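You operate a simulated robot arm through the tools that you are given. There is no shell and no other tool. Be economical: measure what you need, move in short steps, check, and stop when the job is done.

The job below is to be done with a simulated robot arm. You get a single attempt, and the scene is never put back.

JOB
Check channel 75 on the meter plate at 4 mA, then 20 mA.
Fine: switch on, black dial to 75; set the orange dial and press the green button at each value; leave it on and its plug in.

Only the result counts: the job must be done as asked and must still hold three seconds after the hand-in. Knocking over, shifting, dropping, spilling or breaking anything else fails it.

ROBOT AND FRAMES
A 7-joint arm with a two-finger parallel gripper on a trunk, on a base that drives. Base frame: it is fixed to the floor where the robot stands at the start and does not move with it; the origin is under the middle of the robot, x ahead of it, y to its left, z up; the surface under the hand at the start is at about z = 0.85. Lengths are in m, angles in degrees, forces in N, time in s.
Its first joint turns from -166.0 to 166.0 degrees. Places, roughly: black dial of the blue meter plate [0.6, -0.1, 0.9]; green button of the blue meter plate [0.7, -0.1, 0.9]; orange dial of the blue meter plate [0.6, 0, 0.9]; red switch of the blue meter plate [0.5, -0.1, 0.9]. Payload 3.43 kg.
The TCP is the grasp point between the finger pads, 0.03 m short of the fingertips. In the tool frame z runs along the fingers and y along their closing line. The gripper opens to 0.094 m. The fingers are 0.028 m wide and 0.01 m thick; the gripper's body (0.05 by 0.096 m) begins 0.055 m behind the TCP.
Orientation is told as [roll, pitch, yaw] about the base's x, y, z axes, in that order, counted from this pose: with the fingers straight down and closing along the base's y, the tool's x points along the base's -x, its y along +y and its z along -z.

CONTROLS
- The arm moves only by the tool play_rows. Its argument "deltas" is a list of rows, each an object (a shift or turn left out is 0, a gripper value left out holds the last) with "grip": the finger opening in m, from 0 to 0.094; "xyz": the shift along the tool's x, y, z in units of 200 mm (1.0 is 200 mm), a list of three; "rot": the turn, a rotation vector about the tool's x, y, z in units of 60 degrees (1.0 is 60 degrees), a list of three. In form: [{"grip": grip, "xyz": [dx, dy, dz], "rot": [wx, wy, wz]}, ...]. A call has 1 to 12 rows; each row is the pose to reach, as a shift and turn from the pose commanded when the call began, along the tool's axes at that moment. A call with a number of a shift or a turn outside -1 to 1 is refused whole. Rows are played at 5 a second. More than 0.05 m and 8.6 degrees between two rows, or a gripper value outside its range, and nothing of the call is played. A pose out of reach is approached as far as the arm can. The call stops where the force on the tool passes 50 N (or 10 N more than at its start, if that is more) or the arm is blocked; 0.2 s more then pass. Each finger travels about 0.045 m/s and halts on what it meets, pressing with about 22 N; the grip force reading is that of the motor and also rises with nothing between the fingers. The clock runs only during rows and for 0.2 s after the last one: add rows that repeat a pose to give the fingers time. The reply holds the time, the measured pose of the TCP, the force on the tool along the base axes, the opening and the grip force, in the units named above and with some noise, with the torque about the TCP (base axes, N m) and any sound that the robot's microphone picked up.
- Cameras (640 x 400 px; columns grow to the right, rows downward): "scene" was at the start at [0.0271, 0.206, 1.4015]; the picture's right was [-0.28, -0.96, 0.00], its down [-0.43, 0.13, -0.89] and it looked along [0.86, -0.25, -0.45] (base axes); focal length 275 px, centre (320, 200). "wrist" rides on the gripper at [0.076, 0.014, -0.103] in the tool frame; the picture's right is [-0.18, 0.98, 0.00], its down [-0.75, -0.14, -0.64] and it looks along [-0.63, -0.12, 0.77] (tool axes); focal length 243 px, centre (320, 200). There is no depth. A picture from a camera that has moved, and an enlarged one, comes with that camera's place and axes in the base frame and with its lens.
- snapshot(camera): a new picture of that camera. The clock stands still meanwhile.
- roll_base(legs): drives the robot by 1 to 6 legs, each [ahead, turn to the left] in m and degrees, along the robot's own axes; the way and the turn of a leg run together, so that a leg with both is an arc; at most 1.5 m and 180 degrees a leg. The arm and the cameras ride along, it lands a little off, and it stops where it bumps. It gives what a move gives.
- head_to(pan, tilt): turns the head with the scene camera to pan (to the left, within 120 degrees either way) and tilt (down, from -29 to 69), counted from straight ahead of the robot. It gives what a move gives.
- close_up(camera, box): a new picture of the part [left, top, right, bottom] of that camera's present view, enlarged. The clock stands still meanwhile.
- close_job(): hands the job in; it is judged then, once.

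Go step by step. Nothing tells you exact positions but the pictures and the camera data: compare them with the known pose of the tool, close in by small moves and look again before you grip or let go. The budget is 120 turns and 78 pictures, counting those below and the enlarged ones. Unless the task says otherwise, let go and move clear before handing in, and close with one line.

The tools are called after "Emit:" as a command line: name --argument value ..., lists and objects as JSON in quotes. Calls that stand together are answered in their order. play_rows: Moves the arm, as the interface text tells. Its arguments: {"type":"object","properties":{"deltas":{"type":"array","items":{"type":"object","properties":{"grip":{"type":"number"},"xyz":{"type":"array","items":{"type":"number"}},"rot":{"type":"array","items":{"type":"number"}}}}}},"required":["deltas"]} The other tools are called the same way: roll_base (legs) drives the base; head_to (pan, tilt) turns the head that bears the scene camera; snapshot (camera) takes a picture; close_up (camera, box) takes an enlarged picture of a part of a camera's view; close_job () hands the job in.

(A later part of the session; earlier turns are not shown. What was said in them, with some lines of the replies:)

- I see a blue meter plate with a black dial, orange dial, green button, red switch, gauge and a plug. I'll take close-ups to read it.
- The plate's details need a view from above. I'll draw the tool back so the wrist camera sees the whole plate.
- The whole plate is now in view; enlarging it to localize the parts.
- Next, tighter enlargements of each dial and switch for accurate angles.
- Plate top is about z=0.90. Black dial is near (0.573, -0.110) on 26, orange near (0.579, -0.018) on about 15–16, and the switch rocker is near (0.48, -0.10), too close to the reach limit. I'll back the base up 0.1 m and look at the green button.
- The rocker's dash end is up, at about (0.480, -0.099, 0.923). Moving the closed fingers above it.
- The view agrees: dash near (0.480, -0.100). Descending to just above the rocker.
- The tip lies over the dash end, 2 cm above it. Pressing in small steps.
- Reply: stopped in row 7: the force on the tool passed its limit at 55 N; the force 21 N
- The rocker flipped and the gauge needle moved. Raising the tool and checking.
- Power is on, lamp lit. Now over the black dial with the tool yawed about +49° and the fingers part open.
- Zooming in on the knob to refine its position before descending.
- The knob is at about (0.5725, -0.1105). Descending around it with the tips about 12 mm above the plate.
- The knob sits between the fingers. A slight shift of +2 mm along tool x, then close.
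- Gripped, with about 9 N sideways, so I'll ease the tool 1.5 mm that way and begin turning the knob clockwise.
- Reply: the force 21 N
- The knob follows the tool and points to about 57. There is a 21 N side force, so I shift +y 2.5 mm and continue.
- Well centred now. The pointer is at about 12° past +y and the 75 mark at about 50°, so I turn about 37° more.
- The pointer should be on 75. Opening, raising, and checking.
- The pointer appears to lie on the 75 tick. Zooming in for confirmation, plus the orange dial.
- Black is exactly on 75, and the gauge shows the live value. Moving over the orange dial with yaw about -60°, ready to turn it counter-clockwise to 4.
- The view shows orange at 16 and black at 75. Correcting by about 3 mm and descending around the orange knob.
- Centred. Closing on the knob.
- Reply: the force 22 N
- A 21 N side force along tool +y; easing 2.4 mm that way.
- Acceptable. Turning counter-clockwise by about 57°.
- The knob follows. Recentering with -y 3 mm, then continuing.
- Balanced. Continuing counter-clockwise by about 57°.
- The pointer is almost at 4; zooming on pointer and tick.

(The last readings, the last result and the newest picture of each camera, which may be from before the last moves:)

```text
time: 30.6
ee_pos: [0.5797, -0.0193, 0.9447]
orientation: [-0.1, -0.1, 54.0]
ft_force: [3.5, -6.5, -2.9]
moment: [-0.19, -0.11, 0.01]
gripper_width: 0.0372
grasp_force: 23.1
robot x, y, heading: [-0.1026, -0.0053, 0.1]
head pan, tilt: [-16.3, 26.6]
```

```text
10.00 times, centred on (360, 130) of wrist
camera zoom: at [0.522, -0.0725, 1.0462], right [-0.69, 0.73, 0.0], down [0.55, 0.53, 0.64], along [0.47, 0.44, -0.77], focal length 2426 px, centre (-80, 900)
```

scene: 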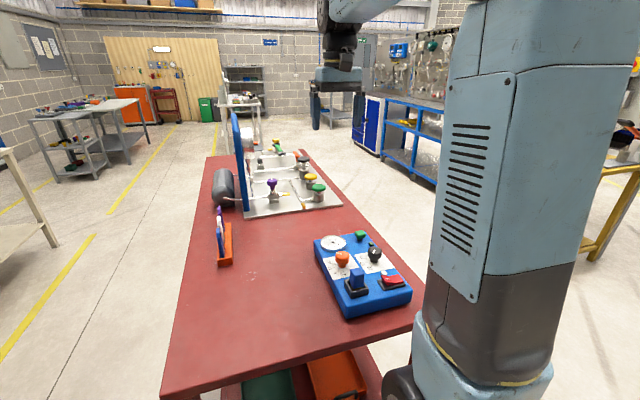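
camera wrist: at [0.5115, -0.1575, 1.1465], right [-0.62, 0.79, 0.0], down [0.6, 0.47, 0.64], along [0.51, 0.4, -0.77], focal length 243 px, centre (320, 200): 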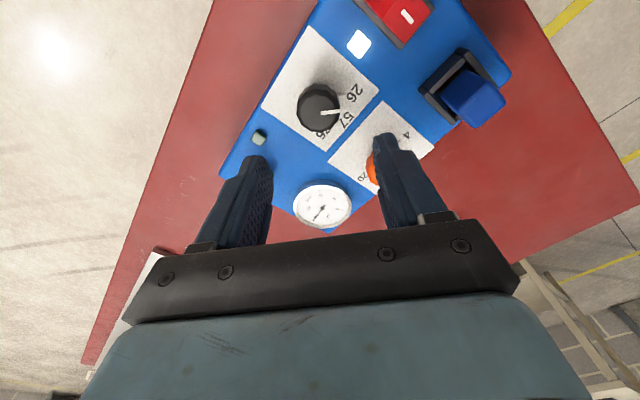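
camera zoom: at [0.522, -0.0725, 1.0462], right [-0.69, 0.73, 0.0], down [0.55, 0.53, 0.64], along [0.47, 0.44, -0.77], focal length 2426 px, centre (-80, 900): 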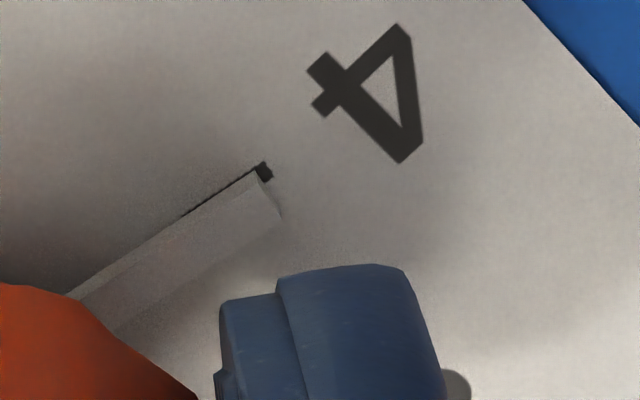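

The pointer is about 1° short of the 4 tick. Turning 1° more, then releasing and rising to read the gauge.

Emit:
play_rows --deltas '[{"rot": [0, 0, -0.02]}, {"rot": [0, 0, -0.02]}, {"rot": [0, 0, -0.02], "grip": 0.064}, {"rot": [0, 0, -0.02], "grip": 0.064}, {"rot": [0, 0, -0.02], "grip": 0.064}, {"rot": [0, 0, -0.02], "xyz": [0, 0, -0.15]}, {"rot": [0, 0, -0.02], "xyz": [0, 0, -0.35]}, {"rot": [0, 0, -0.02], "xyz": [0, 0, -0.55]}, {"rot": [0, 0, -0.02], "xyz": [0, 0, -0.55]}]'

Emit:
snapshot --camera "wrist"

Emit:
close_up --camera "scene" --box '[310, 215, 370, 265]'

```text
time: 32.6
ee_pos: [0.5788, -0.0182, 1.0546]
orientation: [-0.2, -0.2, 55.3]
ft_force: [-0.4, -0.6, -0.1]
moment: [0.01, 0.02, -0.01]
gripper_width: 0.0641
grasp_force: 0.0
robot x, y, heading: [-0.1033, -0.0026, 0.3]
head pan, tilt: [-16.3, 26.6]
```

```text
36 pictures are left
camera wrist: at [0.5217, -0.0738, 1.1569], right [-0.7, 0.71, 0.0], down [0.54, 0.54, 0.64], along [0.46, 0.45, -0.77], focal length 243 px, centre (320, 200)
```

wrist: 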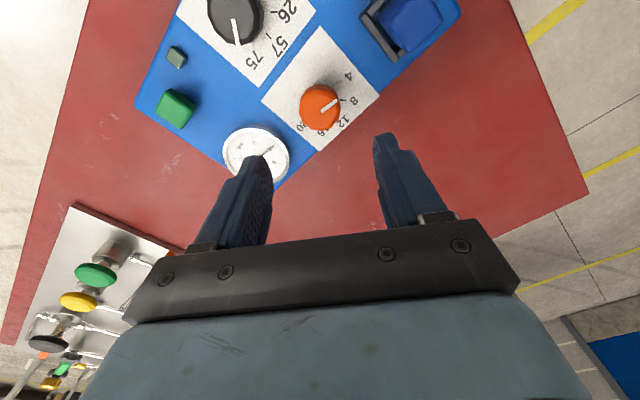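

```text
8.00 times, centred on (340, 240) of scene
camera zoom: at [-0.0747, 0.2059, 1.4015], right [-0.28, -0.96, 0.0], down [-0.43, 0.13, -0.89], along [0.86, -0.25, -0.45], focal length 2201 px, centre (160, -120)
```

zoom: 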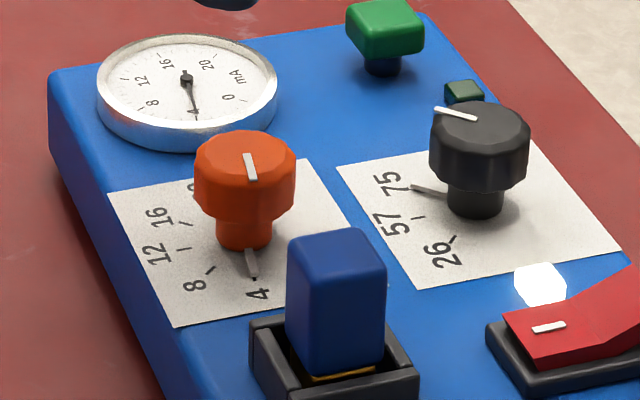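

Reading the dial pointer and gauge in detail.

Emit:
close_up --camera "scene" --box '[325, 240, 350, 257]'

Emit:
close_up --camera "wrist" --box '[320, 65, 365, 100]'

Emit:
close_up --camera "wrist" --box '[215, 115, 305, 195]'

```text
16.00 times, centred on (338, 248) of scene
camera zoom: at [-0.0747, 0.2059, 1.4015], right [-0.28, -0.96, 0.0], down [-0.43, 0.13, -0.89], along [0.86, -0.25, -0.45], focal length 4401 px, centre (40, -576)
```

zoom: 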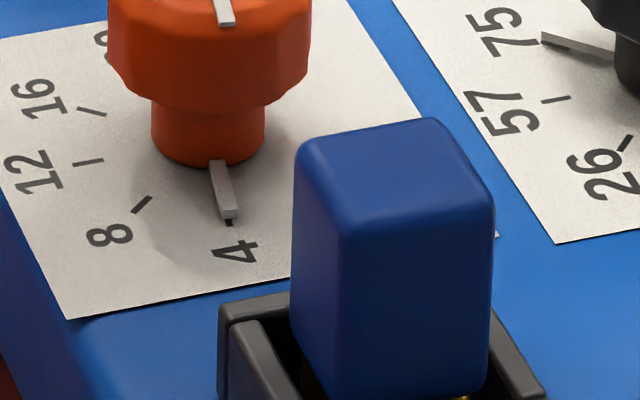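

```text
11.43 times, centred on (342, 82) of wrist
camera zoom: at [0.5217, -0.0738, 1.1569], right [-0.7, 0.71, 0.0], down [0.54, 0.54, 0.64], along [0.46, 0.45, -0.77], focal length 2773 px, centre (63, 1543)
```

zoom: 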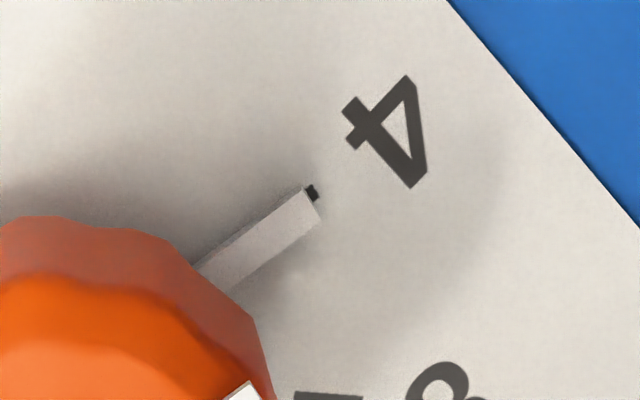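

```text
5.00 times, centred on (260, 155) of wrist
camera zoom: at [0.5217, -0.0738, 1.1569], right [-0.7, 0.71, 0.0], down [0.54, 0.54, 0.64], along [0.46, 0.45, -0.77], focal length 1213 px, centre (620, 425)
```

zoom: 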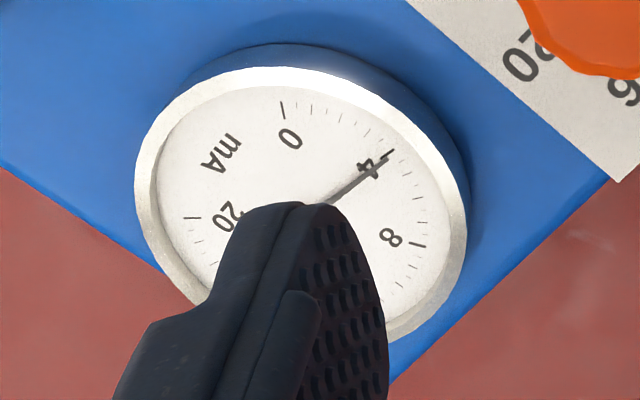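

The gauge reads 4 mA with the pointer on 4. Next the green button, at about (0.672, -0.111, 0.935): moving above it with closed fingers and yaw back to 0.

Emit:
play_rows --deltas '[{"grip": 0.0, "xyz": [0.013, -0.072, 0], "rot": [0, 0, 0.1]}, {"xyz": [0.025, -0.145, 0], "rot": [0, 0, 0.2]}, {"xyz": [0.038, -0.217, 0], "rot": [0, 0, 0.31]}, {"xyz": [0.05, -0.29, 0], "rot": [0, 0, 0.41]}, {"xyz": [0.063, -0.362, 0], "rot": [0, 0, 0.51]}, {"xyz": [0.076, -0.434, 0], "rot": [0, 0, 0.61]}, {"xyz": [0.088, -0.506, 0], "rot": [0, 0, 0.71]}, {"xyz": [0.1, -0.579, 0], "rot": [0, 0, 0.82]}, {"xyz": [0.1135, -0.651, 0], "rot": [0, 0, 0.92]}, {"xyz": [0.1135, -0.651, 0], "rot": [0, 0, 0.92]}]'

Emit:
snapshot --camera "wrist"

Emit:
close_up --camera "scene" --box '[310, 165, 410, 255]'

```text
time: 34.8
ee_pos: [0.6733, -0.1112, 1.0542]
orientation: [0.0, -0.3, 0.0]
ft_force: [0.1, 0.0, 0.4]
moment: [-0.03, 0.01, 0.01]
gripper_width: 0.0
grasp_force: 21.6
robot x, y, heading: [-0.1018, -0.0039, 0.2]
head pan, tilt: [-16.3, 26.6]
```

```text
31 pictures are left
camera wrist: at [0.5958, -0.0979, 1.1558], right [0.18, 0.98, 0.0], down [0.75, -0.14, 0.65], along [0.63, -0.12, -0.76], focal length 243 px, centre (320, 200)
```

wrist: 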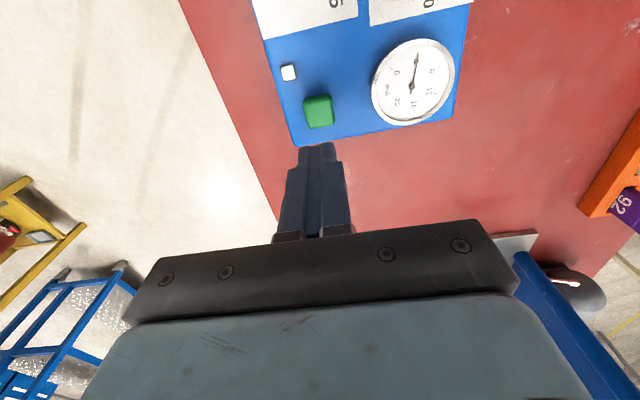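

```text
4.44 times, centred on (360, 210) of scene
camera zoom: at [-0.0746, 0.2059, 1.4015], right [-0.28, -0.96, 0.0], down [-0.43, 0.13, -0.89], along [0.86, -0.25, -0.45], focal length 1223 px, centre (142, 156)
```

zoom: 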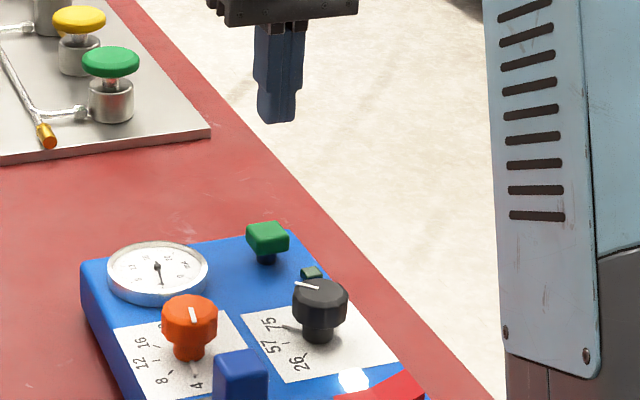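

Aligned over the button. Descending to it and pressing in fine steps.

Emit:
play_rows --deltas '[{"xyz": [0, -0.004, 0.15]}, {"xyz": [0, -0.004, 0.3]}, {"xyz": [0, -0.004, 0.4]}, {"xyz": [0, -0.004, 0.43]}, {"xyz": [0, -0.004, 0.445]}, {"xyz": [0, -0.004, 0.455]}, {"xyz": [0, -0.004, 0.465]}, {"xyz": [0, -0.004, 0.475]}, {"xyz": [0, -0.004, 0.485]}]'

Emit:
close_up --camera "scene" --box '[310, 185, 400, 260]'

```text
time: 36.8
ee_pos: [0.6733, -0.113, 0.958]
orientation: [0.1, -0.2, 0.0]
ft_force: [-0.2, 0.7, 0.8]
moment: [-0.01, 0.0, -0.03]
gripper_width: 0.0001
grasp_force: 21.7
robot x, y, heading: [-0.1032, -0.0089, -0.0]
head pan, tilt: [-16.3, 26.6]
```

```text
5.33 times, centred on (355, 222) of scene
camera zoom: at [-0.0746, 0.2059, 1.4015], right [-0.28, -0.96, 0.0], down [-0.43, 0.13, -0.89], along [0.86, -0.25, -0.45], focal length 1467 px, centre (133, 80)
```

zoom: 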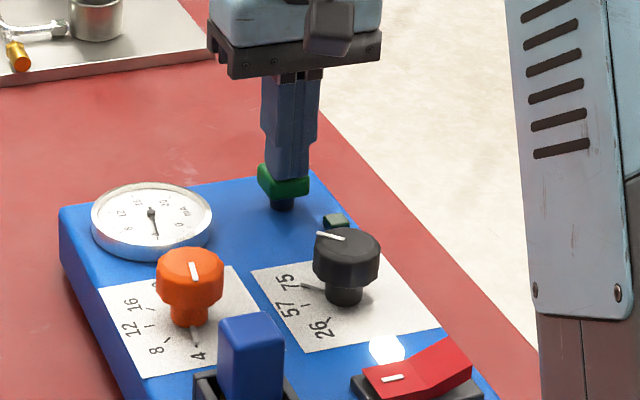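

Not touching yet. Continuing in 1 mm steps.

Emit:
play_rows --deltas '[{"xyz": [0, 0, 0.006]}, {"xyz": [0, 0, 0.012]}, {"xyz": [0, 0, 0.018]}, {"xyz": [0, 0, 0.024]}, {"xyz": [0, 0, 0.03]}, {"xyz": [0, 0, 0.036]}, {"xyz": [0, 0, 0.042]}, {"xyz": [0, 0, 0.048]}]'

Emit:
close_up --camera "scene" --box '[310, 185, 400, 260]'

```text
time: 38.6
ee_pos: [0.6736, -0.1118, 0.9493]
orientation: [0.0, -0.3, 0.2]
ft_force: [-3.6, 2.9, 16.7]
moment: [0.12, 0.16, -0.06]
gripper_width: 0.0
grasp_force: 21.5
robot x, y, heading: [-0.1017, -0.0055, 0.1]
head pan, tilt: [-16.3, 26.6]
heard: click
```

```text
5.33 times, centred on (355, 222) of scene
camera zoom: at [-0.0755, 0.2061, 1.4015], right [-0.28, -0.96, 0.0], down [-0.43, 0.13, -0.89], along [0.86, -0.25, -0.45], focal length 1467 px, centre (133, 80)
```

zoom: 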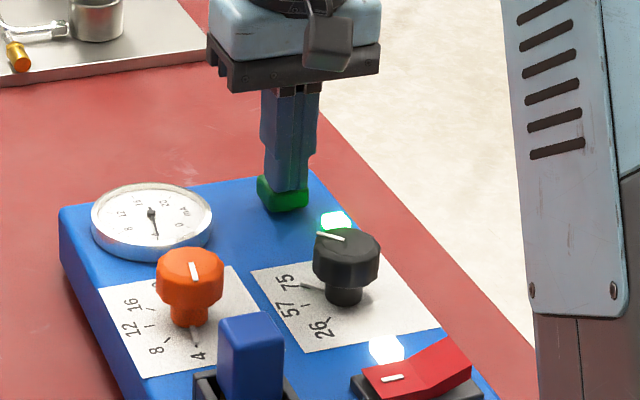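

Click heard and the green lamp lit: 4 mA is checked. Rising, then moving over the orange dial with yaw +56°.

Emit:
play_rows --deltas '[{"xyz": [0, 0, -0.1]}, {"xyz": [0, 0, -0.3]}, {"xyz": [0, 0, -0.5]}, {"xyz": [0.06, 0.06, -0.53], "rot": [0, 0, -0.11], "grip": 0.064}, {"xyz": [0.12, 0.12, -0.53], "rot": [0, 0, -0.23]}, {"xyz": [0.18, 0.18, -0.53], "rot": [0, 0, -0.35]}, {"xyz": [0.24, 0.24, -0.53], "rot": [0, 0, -0.47]}, {"xyz": [0.3, 0.3, -0.53], "rot": [0, 0, -0.59]}, {"xyz": [0.36, 0.36, -0.53], "rot": [0, 0, -0.71]}, {"xyz": [0.42, 0.42, -0.53], "rot": [0, 0, -0.83]}, {"xyz": [0.4725, 0.47, -0.53], "rot": [0, 0, -0.94]}, {"xyz": [0.4725, 0.47, -0.53], "rot": [0, 0, -0.94]}]'

Emit:
close_up --camera "scene" --box '[310, 185, 420, 290]'

```text
time: 41.2
ee_pos: [0.5783, -0.0181, 1.0537]
orientation: [-0.1, -0.1, 56.7]
ft_force: [0.3, -0.3, 0.8]
moment: [0.01, -0.05, -0.02]
gripper_width: 0.0637
grasp_force: 0.0
robot x, y, heading: [-0.1032, -0.0019, 0.3]
head pan, tilt: [-16.3, 26.6]
```

```text
3.81 times, centred on (365, 238) of scene
camera zoom: at [-0.0747, 0.2059, 1.4015], right [-0.28, -0.96, 0.0], down [-0.43, 0.13, -0.89], along [0.86, -0.25, -0.45], focal length 1048 px, centre (149, 57)
```

zoom: 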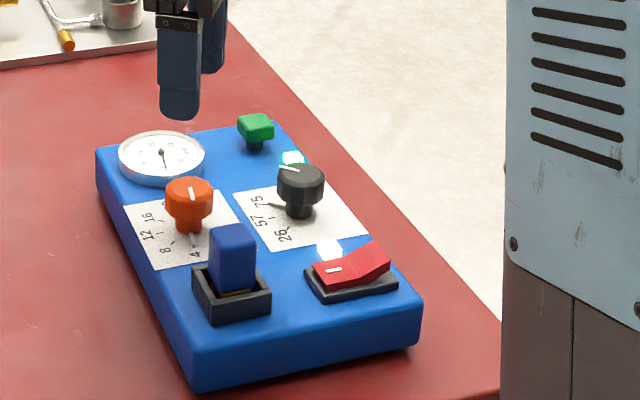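

Now yaw to about +86°, staying at height.

Emit:
play_rows --deltas '[{"rot": [0, 0, -0.12]}, {"rot": [0, 0, -0.24]}, {"rot": [0, 0, -0.36]}, {"rot": [0, 0, -0.48]}, {"rot": [0, 0, -0.48], "xyz": [0, 0, 0.1]}, {"rot": [0, 0, -0.48], "xyz": [0, 0, 0.1]}]'

Emit:
close_up --camera "wrist" --box '[200, 40, 440, 240]'

```text
time: 42.6
ee_pos: [0.5784, -0.0189, 1.0336]
orientation: [-0.2, -0.1, 85.4]
ft_force: [-0.4, -0.1, 0.7]
moment: [0.01, 0.02, 0.03]
gripper_width: 0.0641
grasp_force: 0.0
robot x, y, heading: [-0.102, -0.0027, -0.0]
head pan, tilt: [-16.3, 26.6]
```

```text
2.00 times, centred on (320, 140) of wrist
camera zoom: at [0.5571, -0.0938, 1.1353], right [-0.96, 0.26, 0.0], down [0.2, 0.74, 0.64], along [0.17, 0.62, -0.77], focal length 485 px, centre (320, 320)
```

zoom: 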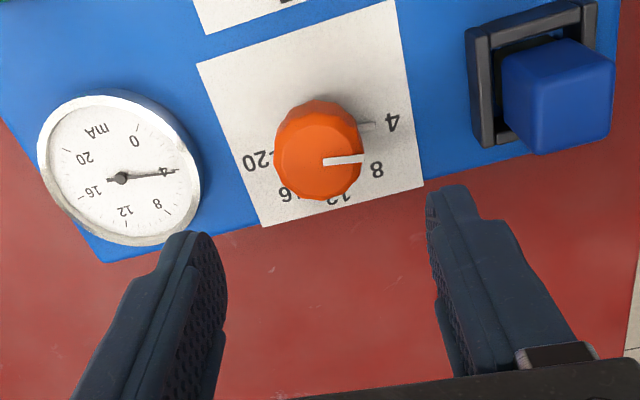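

Aligned and clear of the plug. Descending and closing on the knob.

Emit:
play_rows --deltas '[{"xyz": [0, 0, 0.15]}, {"xyz": [0, 0, 0.3]}, {"xyz": [0, 0, 0.4]}, {"xyz": [0, 0, 0.445]}, {"xyz": [0, 0, 0.445], "grip": 0.05}, {"xyz": [0, 0, 0.445], "grip": 0.04}, {"xyz": [0, 0, 0.445], "grip": 0.03}, {"xyz": [0, 0, 0.445], "grip": 0.03}, {"xyz": [0, 0, 0.445], "grip": 0.03}]'

Emit:
close_up --camera "wrist" --box '[200, 60, 440, 260]'

```text
time: 44.6
ee_pos: [0.581, -0.0203, 0.9447]
orientation: [-0.4, -0.1, 85.2]
ft_force: [20.8, -2.6, 1.9]
moment: [0.05, -0.57, -0.02]
gripper_width: 0.0373
grasp_force: 22.9
robot x, y, heading: [-0.1038, 0.0, 0.0]
head pan, tilt: [-16.3, 26.6]
```

```text
2.00 times, centred on (320, 160) of wrist
camera zoom: at [0.558, -0.0939, 1.0471], right [-0.96, 0.26, -0.01], down [0.2, 0.74, 0.64], along [0.17, 0.62, -0.77], focal length 485 px, centre (320, 280)
```

zoom: 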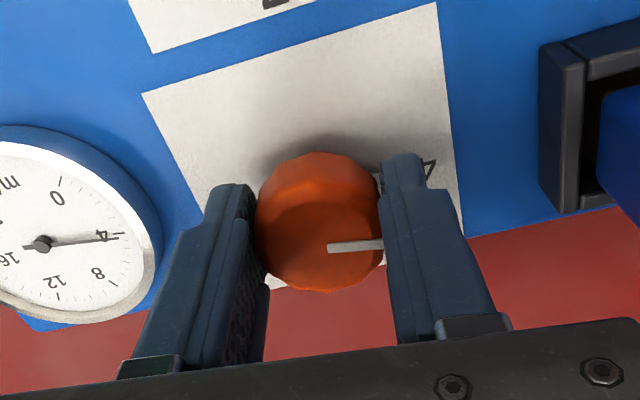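

Easing 2 mm along +x to balance, then turning clockwise 54°.

Emit:
play_rows --deltas '[{"xyz": [-0.004, -0.006, 0]}, {"xyz": [-0.006, -0.011, 0]}, {"xyz": [-0.006, -0.011, 0], "rot": [0, 0, 0.1]}, {"xyz": [-0.006, -0.011, 0], "rot": [0, 0, 0.2]}, {"xyz": [-0.006, -0.011, 0], "rot": [0, 0, 0.3]}, {"xyz": [-0.006, -0.011, 0], "rot": [0, 0, 0.4]}, {"xyz": [-0.006, -0.011, 0], "rot": [0, 0, 0.5]}, {"xyz": [-0.006, -0.011, 0], "rot": [0, 0, 0.6]}, {"xyz": [-0.006, -0.011, 0], "rot": [0, 0, 0.7]}, {"xyz": [-0.006, -0.011, 0], "rot": [0, 0, 0.8]}, {"xyz": [-0.006, -0.011, 0], "rot": [0, 0, 0.9]}, {"xyz": [-0.006, -0.011, 0], "rot": [0, 0, 0.9]}]'

```text
time: 47.2
ee_pos: [0.5809, -0.0166, 0.9436]
orientation: [-0.1, -0.1, 31.3]
ft_force: [-10.3, -4.5, -0.1]
moment: [-0.24, 0.27, 0.08]
gripper_width: 0.0373
grasp_force: 21.8
robot x, y, heading: [-0.1023, -0.0051, 0.1]
head pan, tilt: [-16.3, 26.6]
```

Turning well. Another 57°.

Emit:
play_rows --deltas '[{"xyz": [0.007, 0, 0]}, {"xyz": [0.007, 0, 0], "rot": [0, 0, 0.1]}, {"xyz": [0.007, 0, 0], "rot": [0, 0, 0.2]}, {"xyz": [0.007, 0, 0], "rot": [0, 0, 0.3]}, {"xyz": [0.007, 0, 0], "rot": [0, 0, 0.4]}, {"xyz": [0.007, 0, 0], "rot": [0, 0, 0.5]}, {"xyz": [0.007, 0, 0], "rot": [0, 0, 0.6]}, {"xyz": [0.007, 0, 0], "rot": [0, 0, 0.7]}, {"xyz": [0.007, 0, 0], "rot": [0, 0, 0.8]}, {"xyz": [0.007, 0, 0], "rot": [0, 0, 0.9]}, {"xyz": [0.007, 0, 0], "rot": [0, 0, 0.95]}, {"xyz": [0.007, 0, 0], "rot": [0, 0, 0.95]}]'

Emit:
close_up --camera "wrist" --box '[200, 60, 440, 260]'

```text
time: 49.8
ee_pos: [0.5815, -0.0183, 0.9435]
orientation: [0.1, -0.3, -25.7]
ft_force: [4.5, 8.4, 14.6]
moment: [0.33, 0.18, -0.03]
gripper_width: 0.0372
grasp_force: 22.6
robot x, y, heading: [-0.1022, -0.0013, -0.0]
head pan, tilt: [-16.3, 26.6]
```

```text
2.00 times, centred on (320, 160) of wrist
camera zoom: at [0.5164, 0.0278, 1.0466], right [0.59, 0.81, 0.0], down [0.61, -0.45, 0.65], along [0.52, -0.38, -0.76], focal length 485 px, centre (320, 280)
```

zoom: 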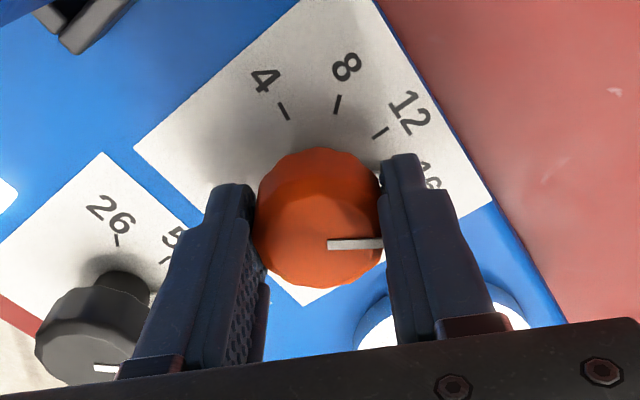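

111° turned; the full 4→20 sweep is about 160°. Turning 47° more, then checking.

Emit:
play_rows --deltas '[{"rot": [0, 0, 0.1]}, {"rot": [0, 0, 0.2]}, {"rot": [0, 0, 0.3]}, {"rot": [0, 0, 0.4]}, {"rot": [0, 0, 0.5]}, {"rot": [0, 0, 0.6]}, {"rot": [0, 0, 0.7]}, {"rot": [0, 0, 0.785]}, {"rot": [0, 0, 0.785]}]'

Emit:
close_up --camera "wrist" --box '[200, 60, 520, 300]'

Emit:
close_up --camera "wrist" --box '[340, 105, 400, 155]'

```text
time: 51.8
ee_pos: [0.5805, -0.0195, 0.9444]
orientation: [0.1, 0.0, -72.9]
ft_force: [16.6, 11.7, 10.4]
moment: [0.18, -0.48, 0.12]
gripper_width: 0.0378
grasp_force: 21.7
robot x, y, heading: [-0.1008, -0.0004, 0.2]
head pan, tilt: [-16.3, 26.6]
```

```text
1.67 times, centred on (360, 180) of wrist
camera zoom: at [0.57, 0.0589, 1.0465], right [0.99, 0.11, 0.0], down [0.08, -0.76, 0.64], along [0.08, -0.64, -0.77], focal length 404 px, centre (253, 233)
```

zoom: 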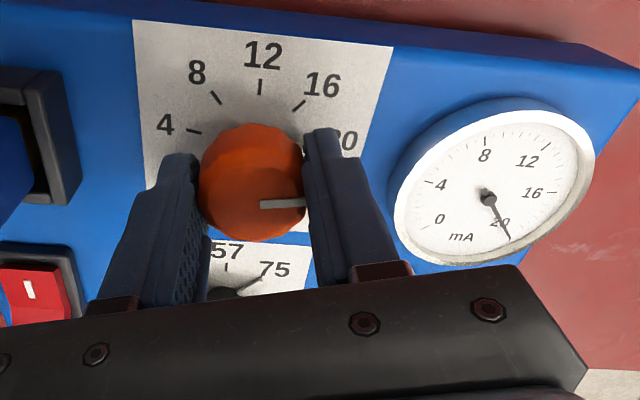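

```text
8.00 times, centred on (370, 130) of wrist
camera zoom: at [0.57, 0.0589, 1.0465], right [0.99, 0.11, 0.0], down [0.08, -0.76, 0.64], along [0.08, -0.64, -0.77], focal length 1941 px, centre (-80, 760)
```

zoom: 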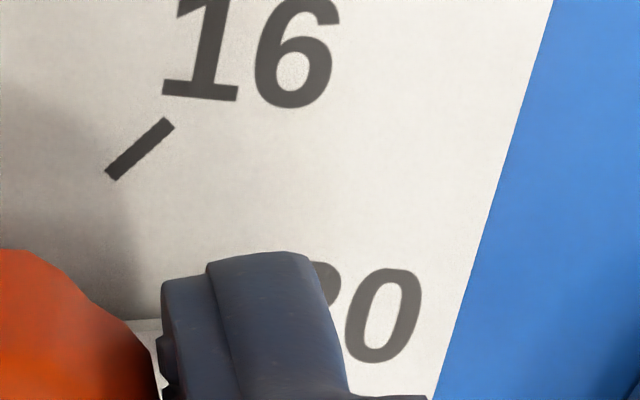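

The gauge reads very near 20. Zooming on the needle.

Emit:
close_up --camera "wrist" --box '[440, 155, 540, 220]'

```text
6.15 times, centred on (490, 188) of wrist
camera zoom: at [0.57, 0.0589, 1.0465], right [0.99, 0.11, 0.0], down [0.08, -0.76, 0.64], along [0.08, -0.64, -0.77], focal length 1493 px, centre (-726, 277)
```

zoom: 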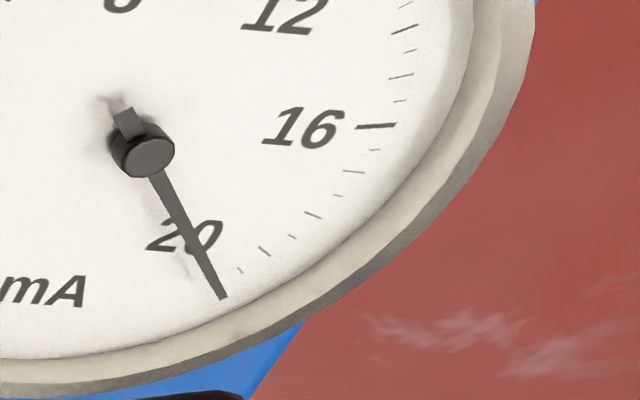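

The needle covers the 20 tick. Releasing, raising, and verifying.

Emit:
play_rows --deltas '[{"grip": 0.064}, {"grip": 0.064}, {"grip": 0.064}, {"xyz": [0, 0, -0.15]}, {"xyz": [0, 0, -0.35]}, {"xyz": [0, 0, -0.55]}, {"xyz": [0, 0, -0.55]}]'

Emit:
close_up --camera "wrist" --box '[290, 60, 390, 130]'

Emit:
close_up --camera "scene" --box '[310, 210, 370, 260]'

```text
time: 53.4
ee_pos: [0.577, -0.0161, 1.0553]
orientation: [0.2, -0.1, -72.8]
ft_force: [-0.1, -0.2, -0.4]
moment: [-0.02, -0.01, 0.0]
gripper_width: 0.0642
grasp_force: 0.2
robot x, y, heading: [-0.1026, -0.0052, 0.2]
head pan, tilt: [-16.3, 26.6]
```

```text
5.71 times, centred on (340, 95) of wrist
camera zoom: at [0.5664, 0.0605, 1.1578], right [0.99, 0.11, 0.0], down [0.09, -0.76, 0.64], along [0.08, -0.64, -0.77], focal length 1386 px, centre (206, 800)
```

zoom: 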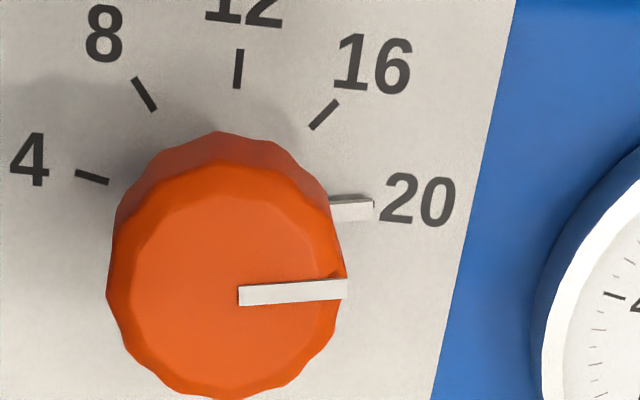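

```text
8.00 times, centred on (340, 235) of scene
camera zoom: at [-0.0747, 0.2059, 1.4015], right [-0.28, -0.96, 0.0], down [-0.43, 0.13, -0.89], along [0.86, -0.25, -0.45], focal length 2201 px, centre (160, -80)
```

zoom: 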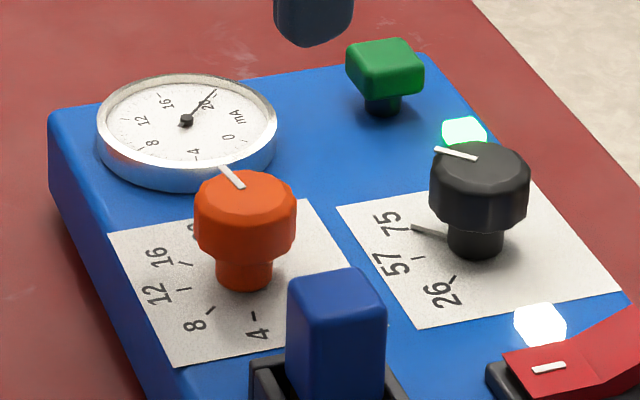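

Orange is on 20, black on 75. Moving back over the green button with closed fingers.

Emit:
play_rows --deltas '[{"grip": 0.0, "xyz": [-0.06, 0.032, 0], "rot": [0, 0, -0.1]}, {"xyz": [-0.12, 0.064, 0], "rot": [0, 0, -0.2]}, {"xyz": [-0.18, 0.096, 0], "rot": [0, 0, -0.3]}, {"xyz": [-0.24, 0.128, 0], "rot": [0, 0, -0.4]}, {"xyz": [-0.3, 0.16, 0], "rot": [0, 0, -0.5]}, {"xyz": [-0.36, 0.192, 0], "rot": [0, 0, -0.6]}, {"xyz": [-0.42, 0.224, 0], "rot": [0, 0, -0.7]}, {"xyz": [-0.48, 0.256, 0], "rot": [0, 0, -0.8]}, {"xyz": [-0.54, 0.288, 0], "rot": [0, 0, -0.9]}, {"xyz": [-0.599, 0.32, 0], "rot": [0, 0, -1.0]}, {"xyz": [-0.599, 0.32, 0], "rot": [0, 0, -1.0]}]'

Emit:
snapshot --camera "wrist"

```text
time: 55.8
ee_pos: [0.6756, -0.1129, 1.0551]
orientation: [0.0, -0.2, -12.9]
ft_force: [0.0, -0.3, -0.3]
moment: [0.02, -0.03, 0.0]
gripper_width: 0.0001
grasp_force: 22.2
robot x, y, heading: [-0.1011, -0.0007, -0.0]
head pan, tilt: [-16.3, 26.6]
```

```text
18 pictures are left
camera wrist: at [0.6035, -0.0833, 1.1572], right [0.4, 0.92, 0.0], down [0.7, -0.3, 0.64], along [0.59, -0.26, -0.76], focal length 243 px, centre (320, 200)
```

wrist: 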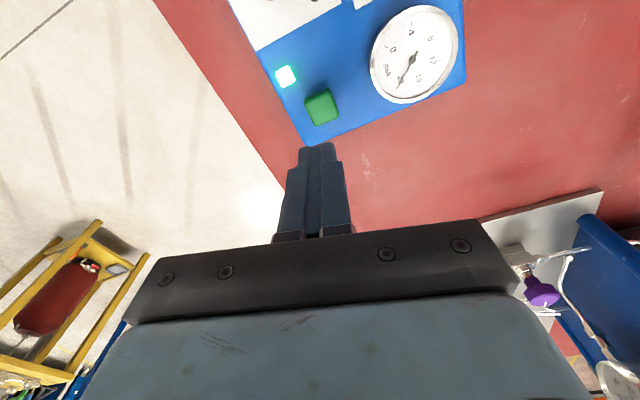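

Over the button. Descending and pressing to the same depth as before.

Emit:
play_rows --deltas '[{"xyz": [0.008, 0, 0.15]}, {"xyz": [0.008, 0, 0.3]}, {"xyz": [0.008, 0, 0.42]}, {"xyz": [0.008, 0, 0.47]}, {"xyz": [0.008, 0, 0.485]}, {"xyz": [0.008, 0, 0.495]}, {"xyz": [0.008, 0, 0.505]}, {"xyz": [0.008, 0, 0.515]}, {"xyz": [0.008, 0, 0.525]}, {"xyz": [0.008, 0, 0.535]}, {"xyz": [0.008, 0, 0.54]}]'

Emit:
close_up --camera "scene" --box '[310, 185, 400, 260]'

```text
time: 58.2
ee_pos: [0.6751, -0.1149, 0.9492]
orientation: [0.1, -0.5, -12.7]
ft_force: [-1.7, 5.5, 26.1]
moment: [0.21, 0.17, -0.15]
gripper_width: 0.0
grasp_force: 22.4
robot x, y, heading: [-0.1036, 0.0001, 0.0]
head pan, tilt: [-16.3, 26.6]
heard: click
```

```text
5.33 times, centred on (355, 222) of scene
camera zoom: at [-0.0758, 0.2062, 1.4015], right [-0.28, -0.96, 0.0], down [-0.43, 0.13, -0.89], along [0.86, -0.25, -0.45], focal length 1467 px, centre (133, 80)
```

zoom: 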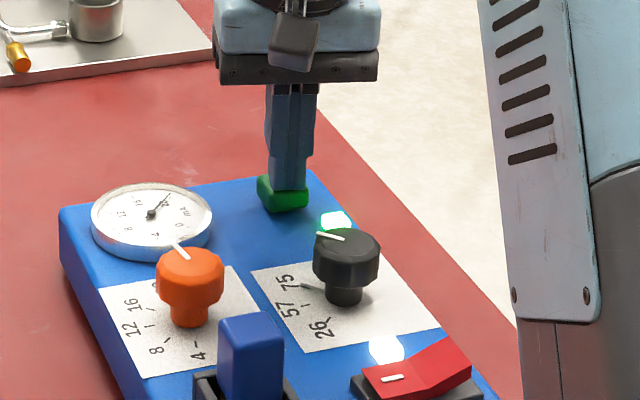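

Click heard again. Rising clear and taking a last look.

Emit:
play_rows --deltas '[{"xyz": [0, 0, -0.1]}, {"xyz": [0, 0, -0.3]}, {"xyz": [0, 0, -0.5]}, {"xyz": [0, 0, -0.75]}, {"xyz": [0, 0, -0.95]}, {"xyz": [0, 0, -0.95]}]'

Emit:
close_up --camera "scene" --box '[310, 200, 420, 290]'

```text
time: 59.6
ee_pos: [0.6754, -0.1132, 1.1375]
orientation: [-0.1, -0.2, -12.7]
ft_force: [0.7, 1.2, 0.3]
moment: [-0.03, 0.0, 0.01]
gripper_width: 0.0002
grasp_force: 22.0
robot x, y, heading: [-0.1003, -0.0048, 0.2]
head pan, tilt: [-16.3, 26.6]
```

```text
4.44 times, centred on (365, 245) of scene
camera zoom: at [-0.0746, 0.2059, 1.4015], right [-0.28, -0.96, 0.0], down [-0.43, 0.13, -0.89], along [0.86, -0.25, -0.45], focal length 1223 px, centre (120, 0)
```

zoom: 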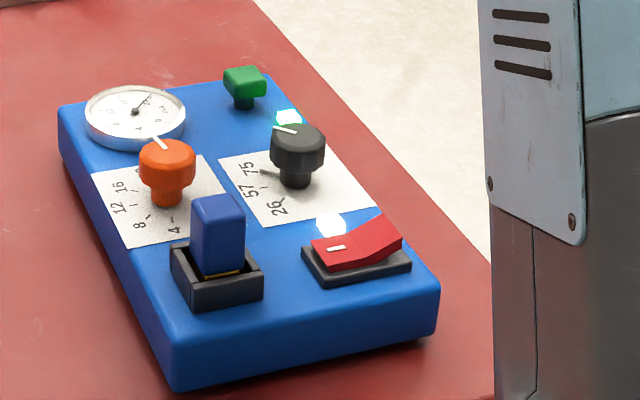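

The meter is on with its plug in, black on 75 and orange on 20. Both presses clicked and the tool is clear, so I'm handing in.

Emit:
close_job

```text
The job is handed in.
```

I checked channel 75 at 4 mA and then at 20 mA: the gauge read each value, and the green button clicked at each press. The meter is still on with its plug in.
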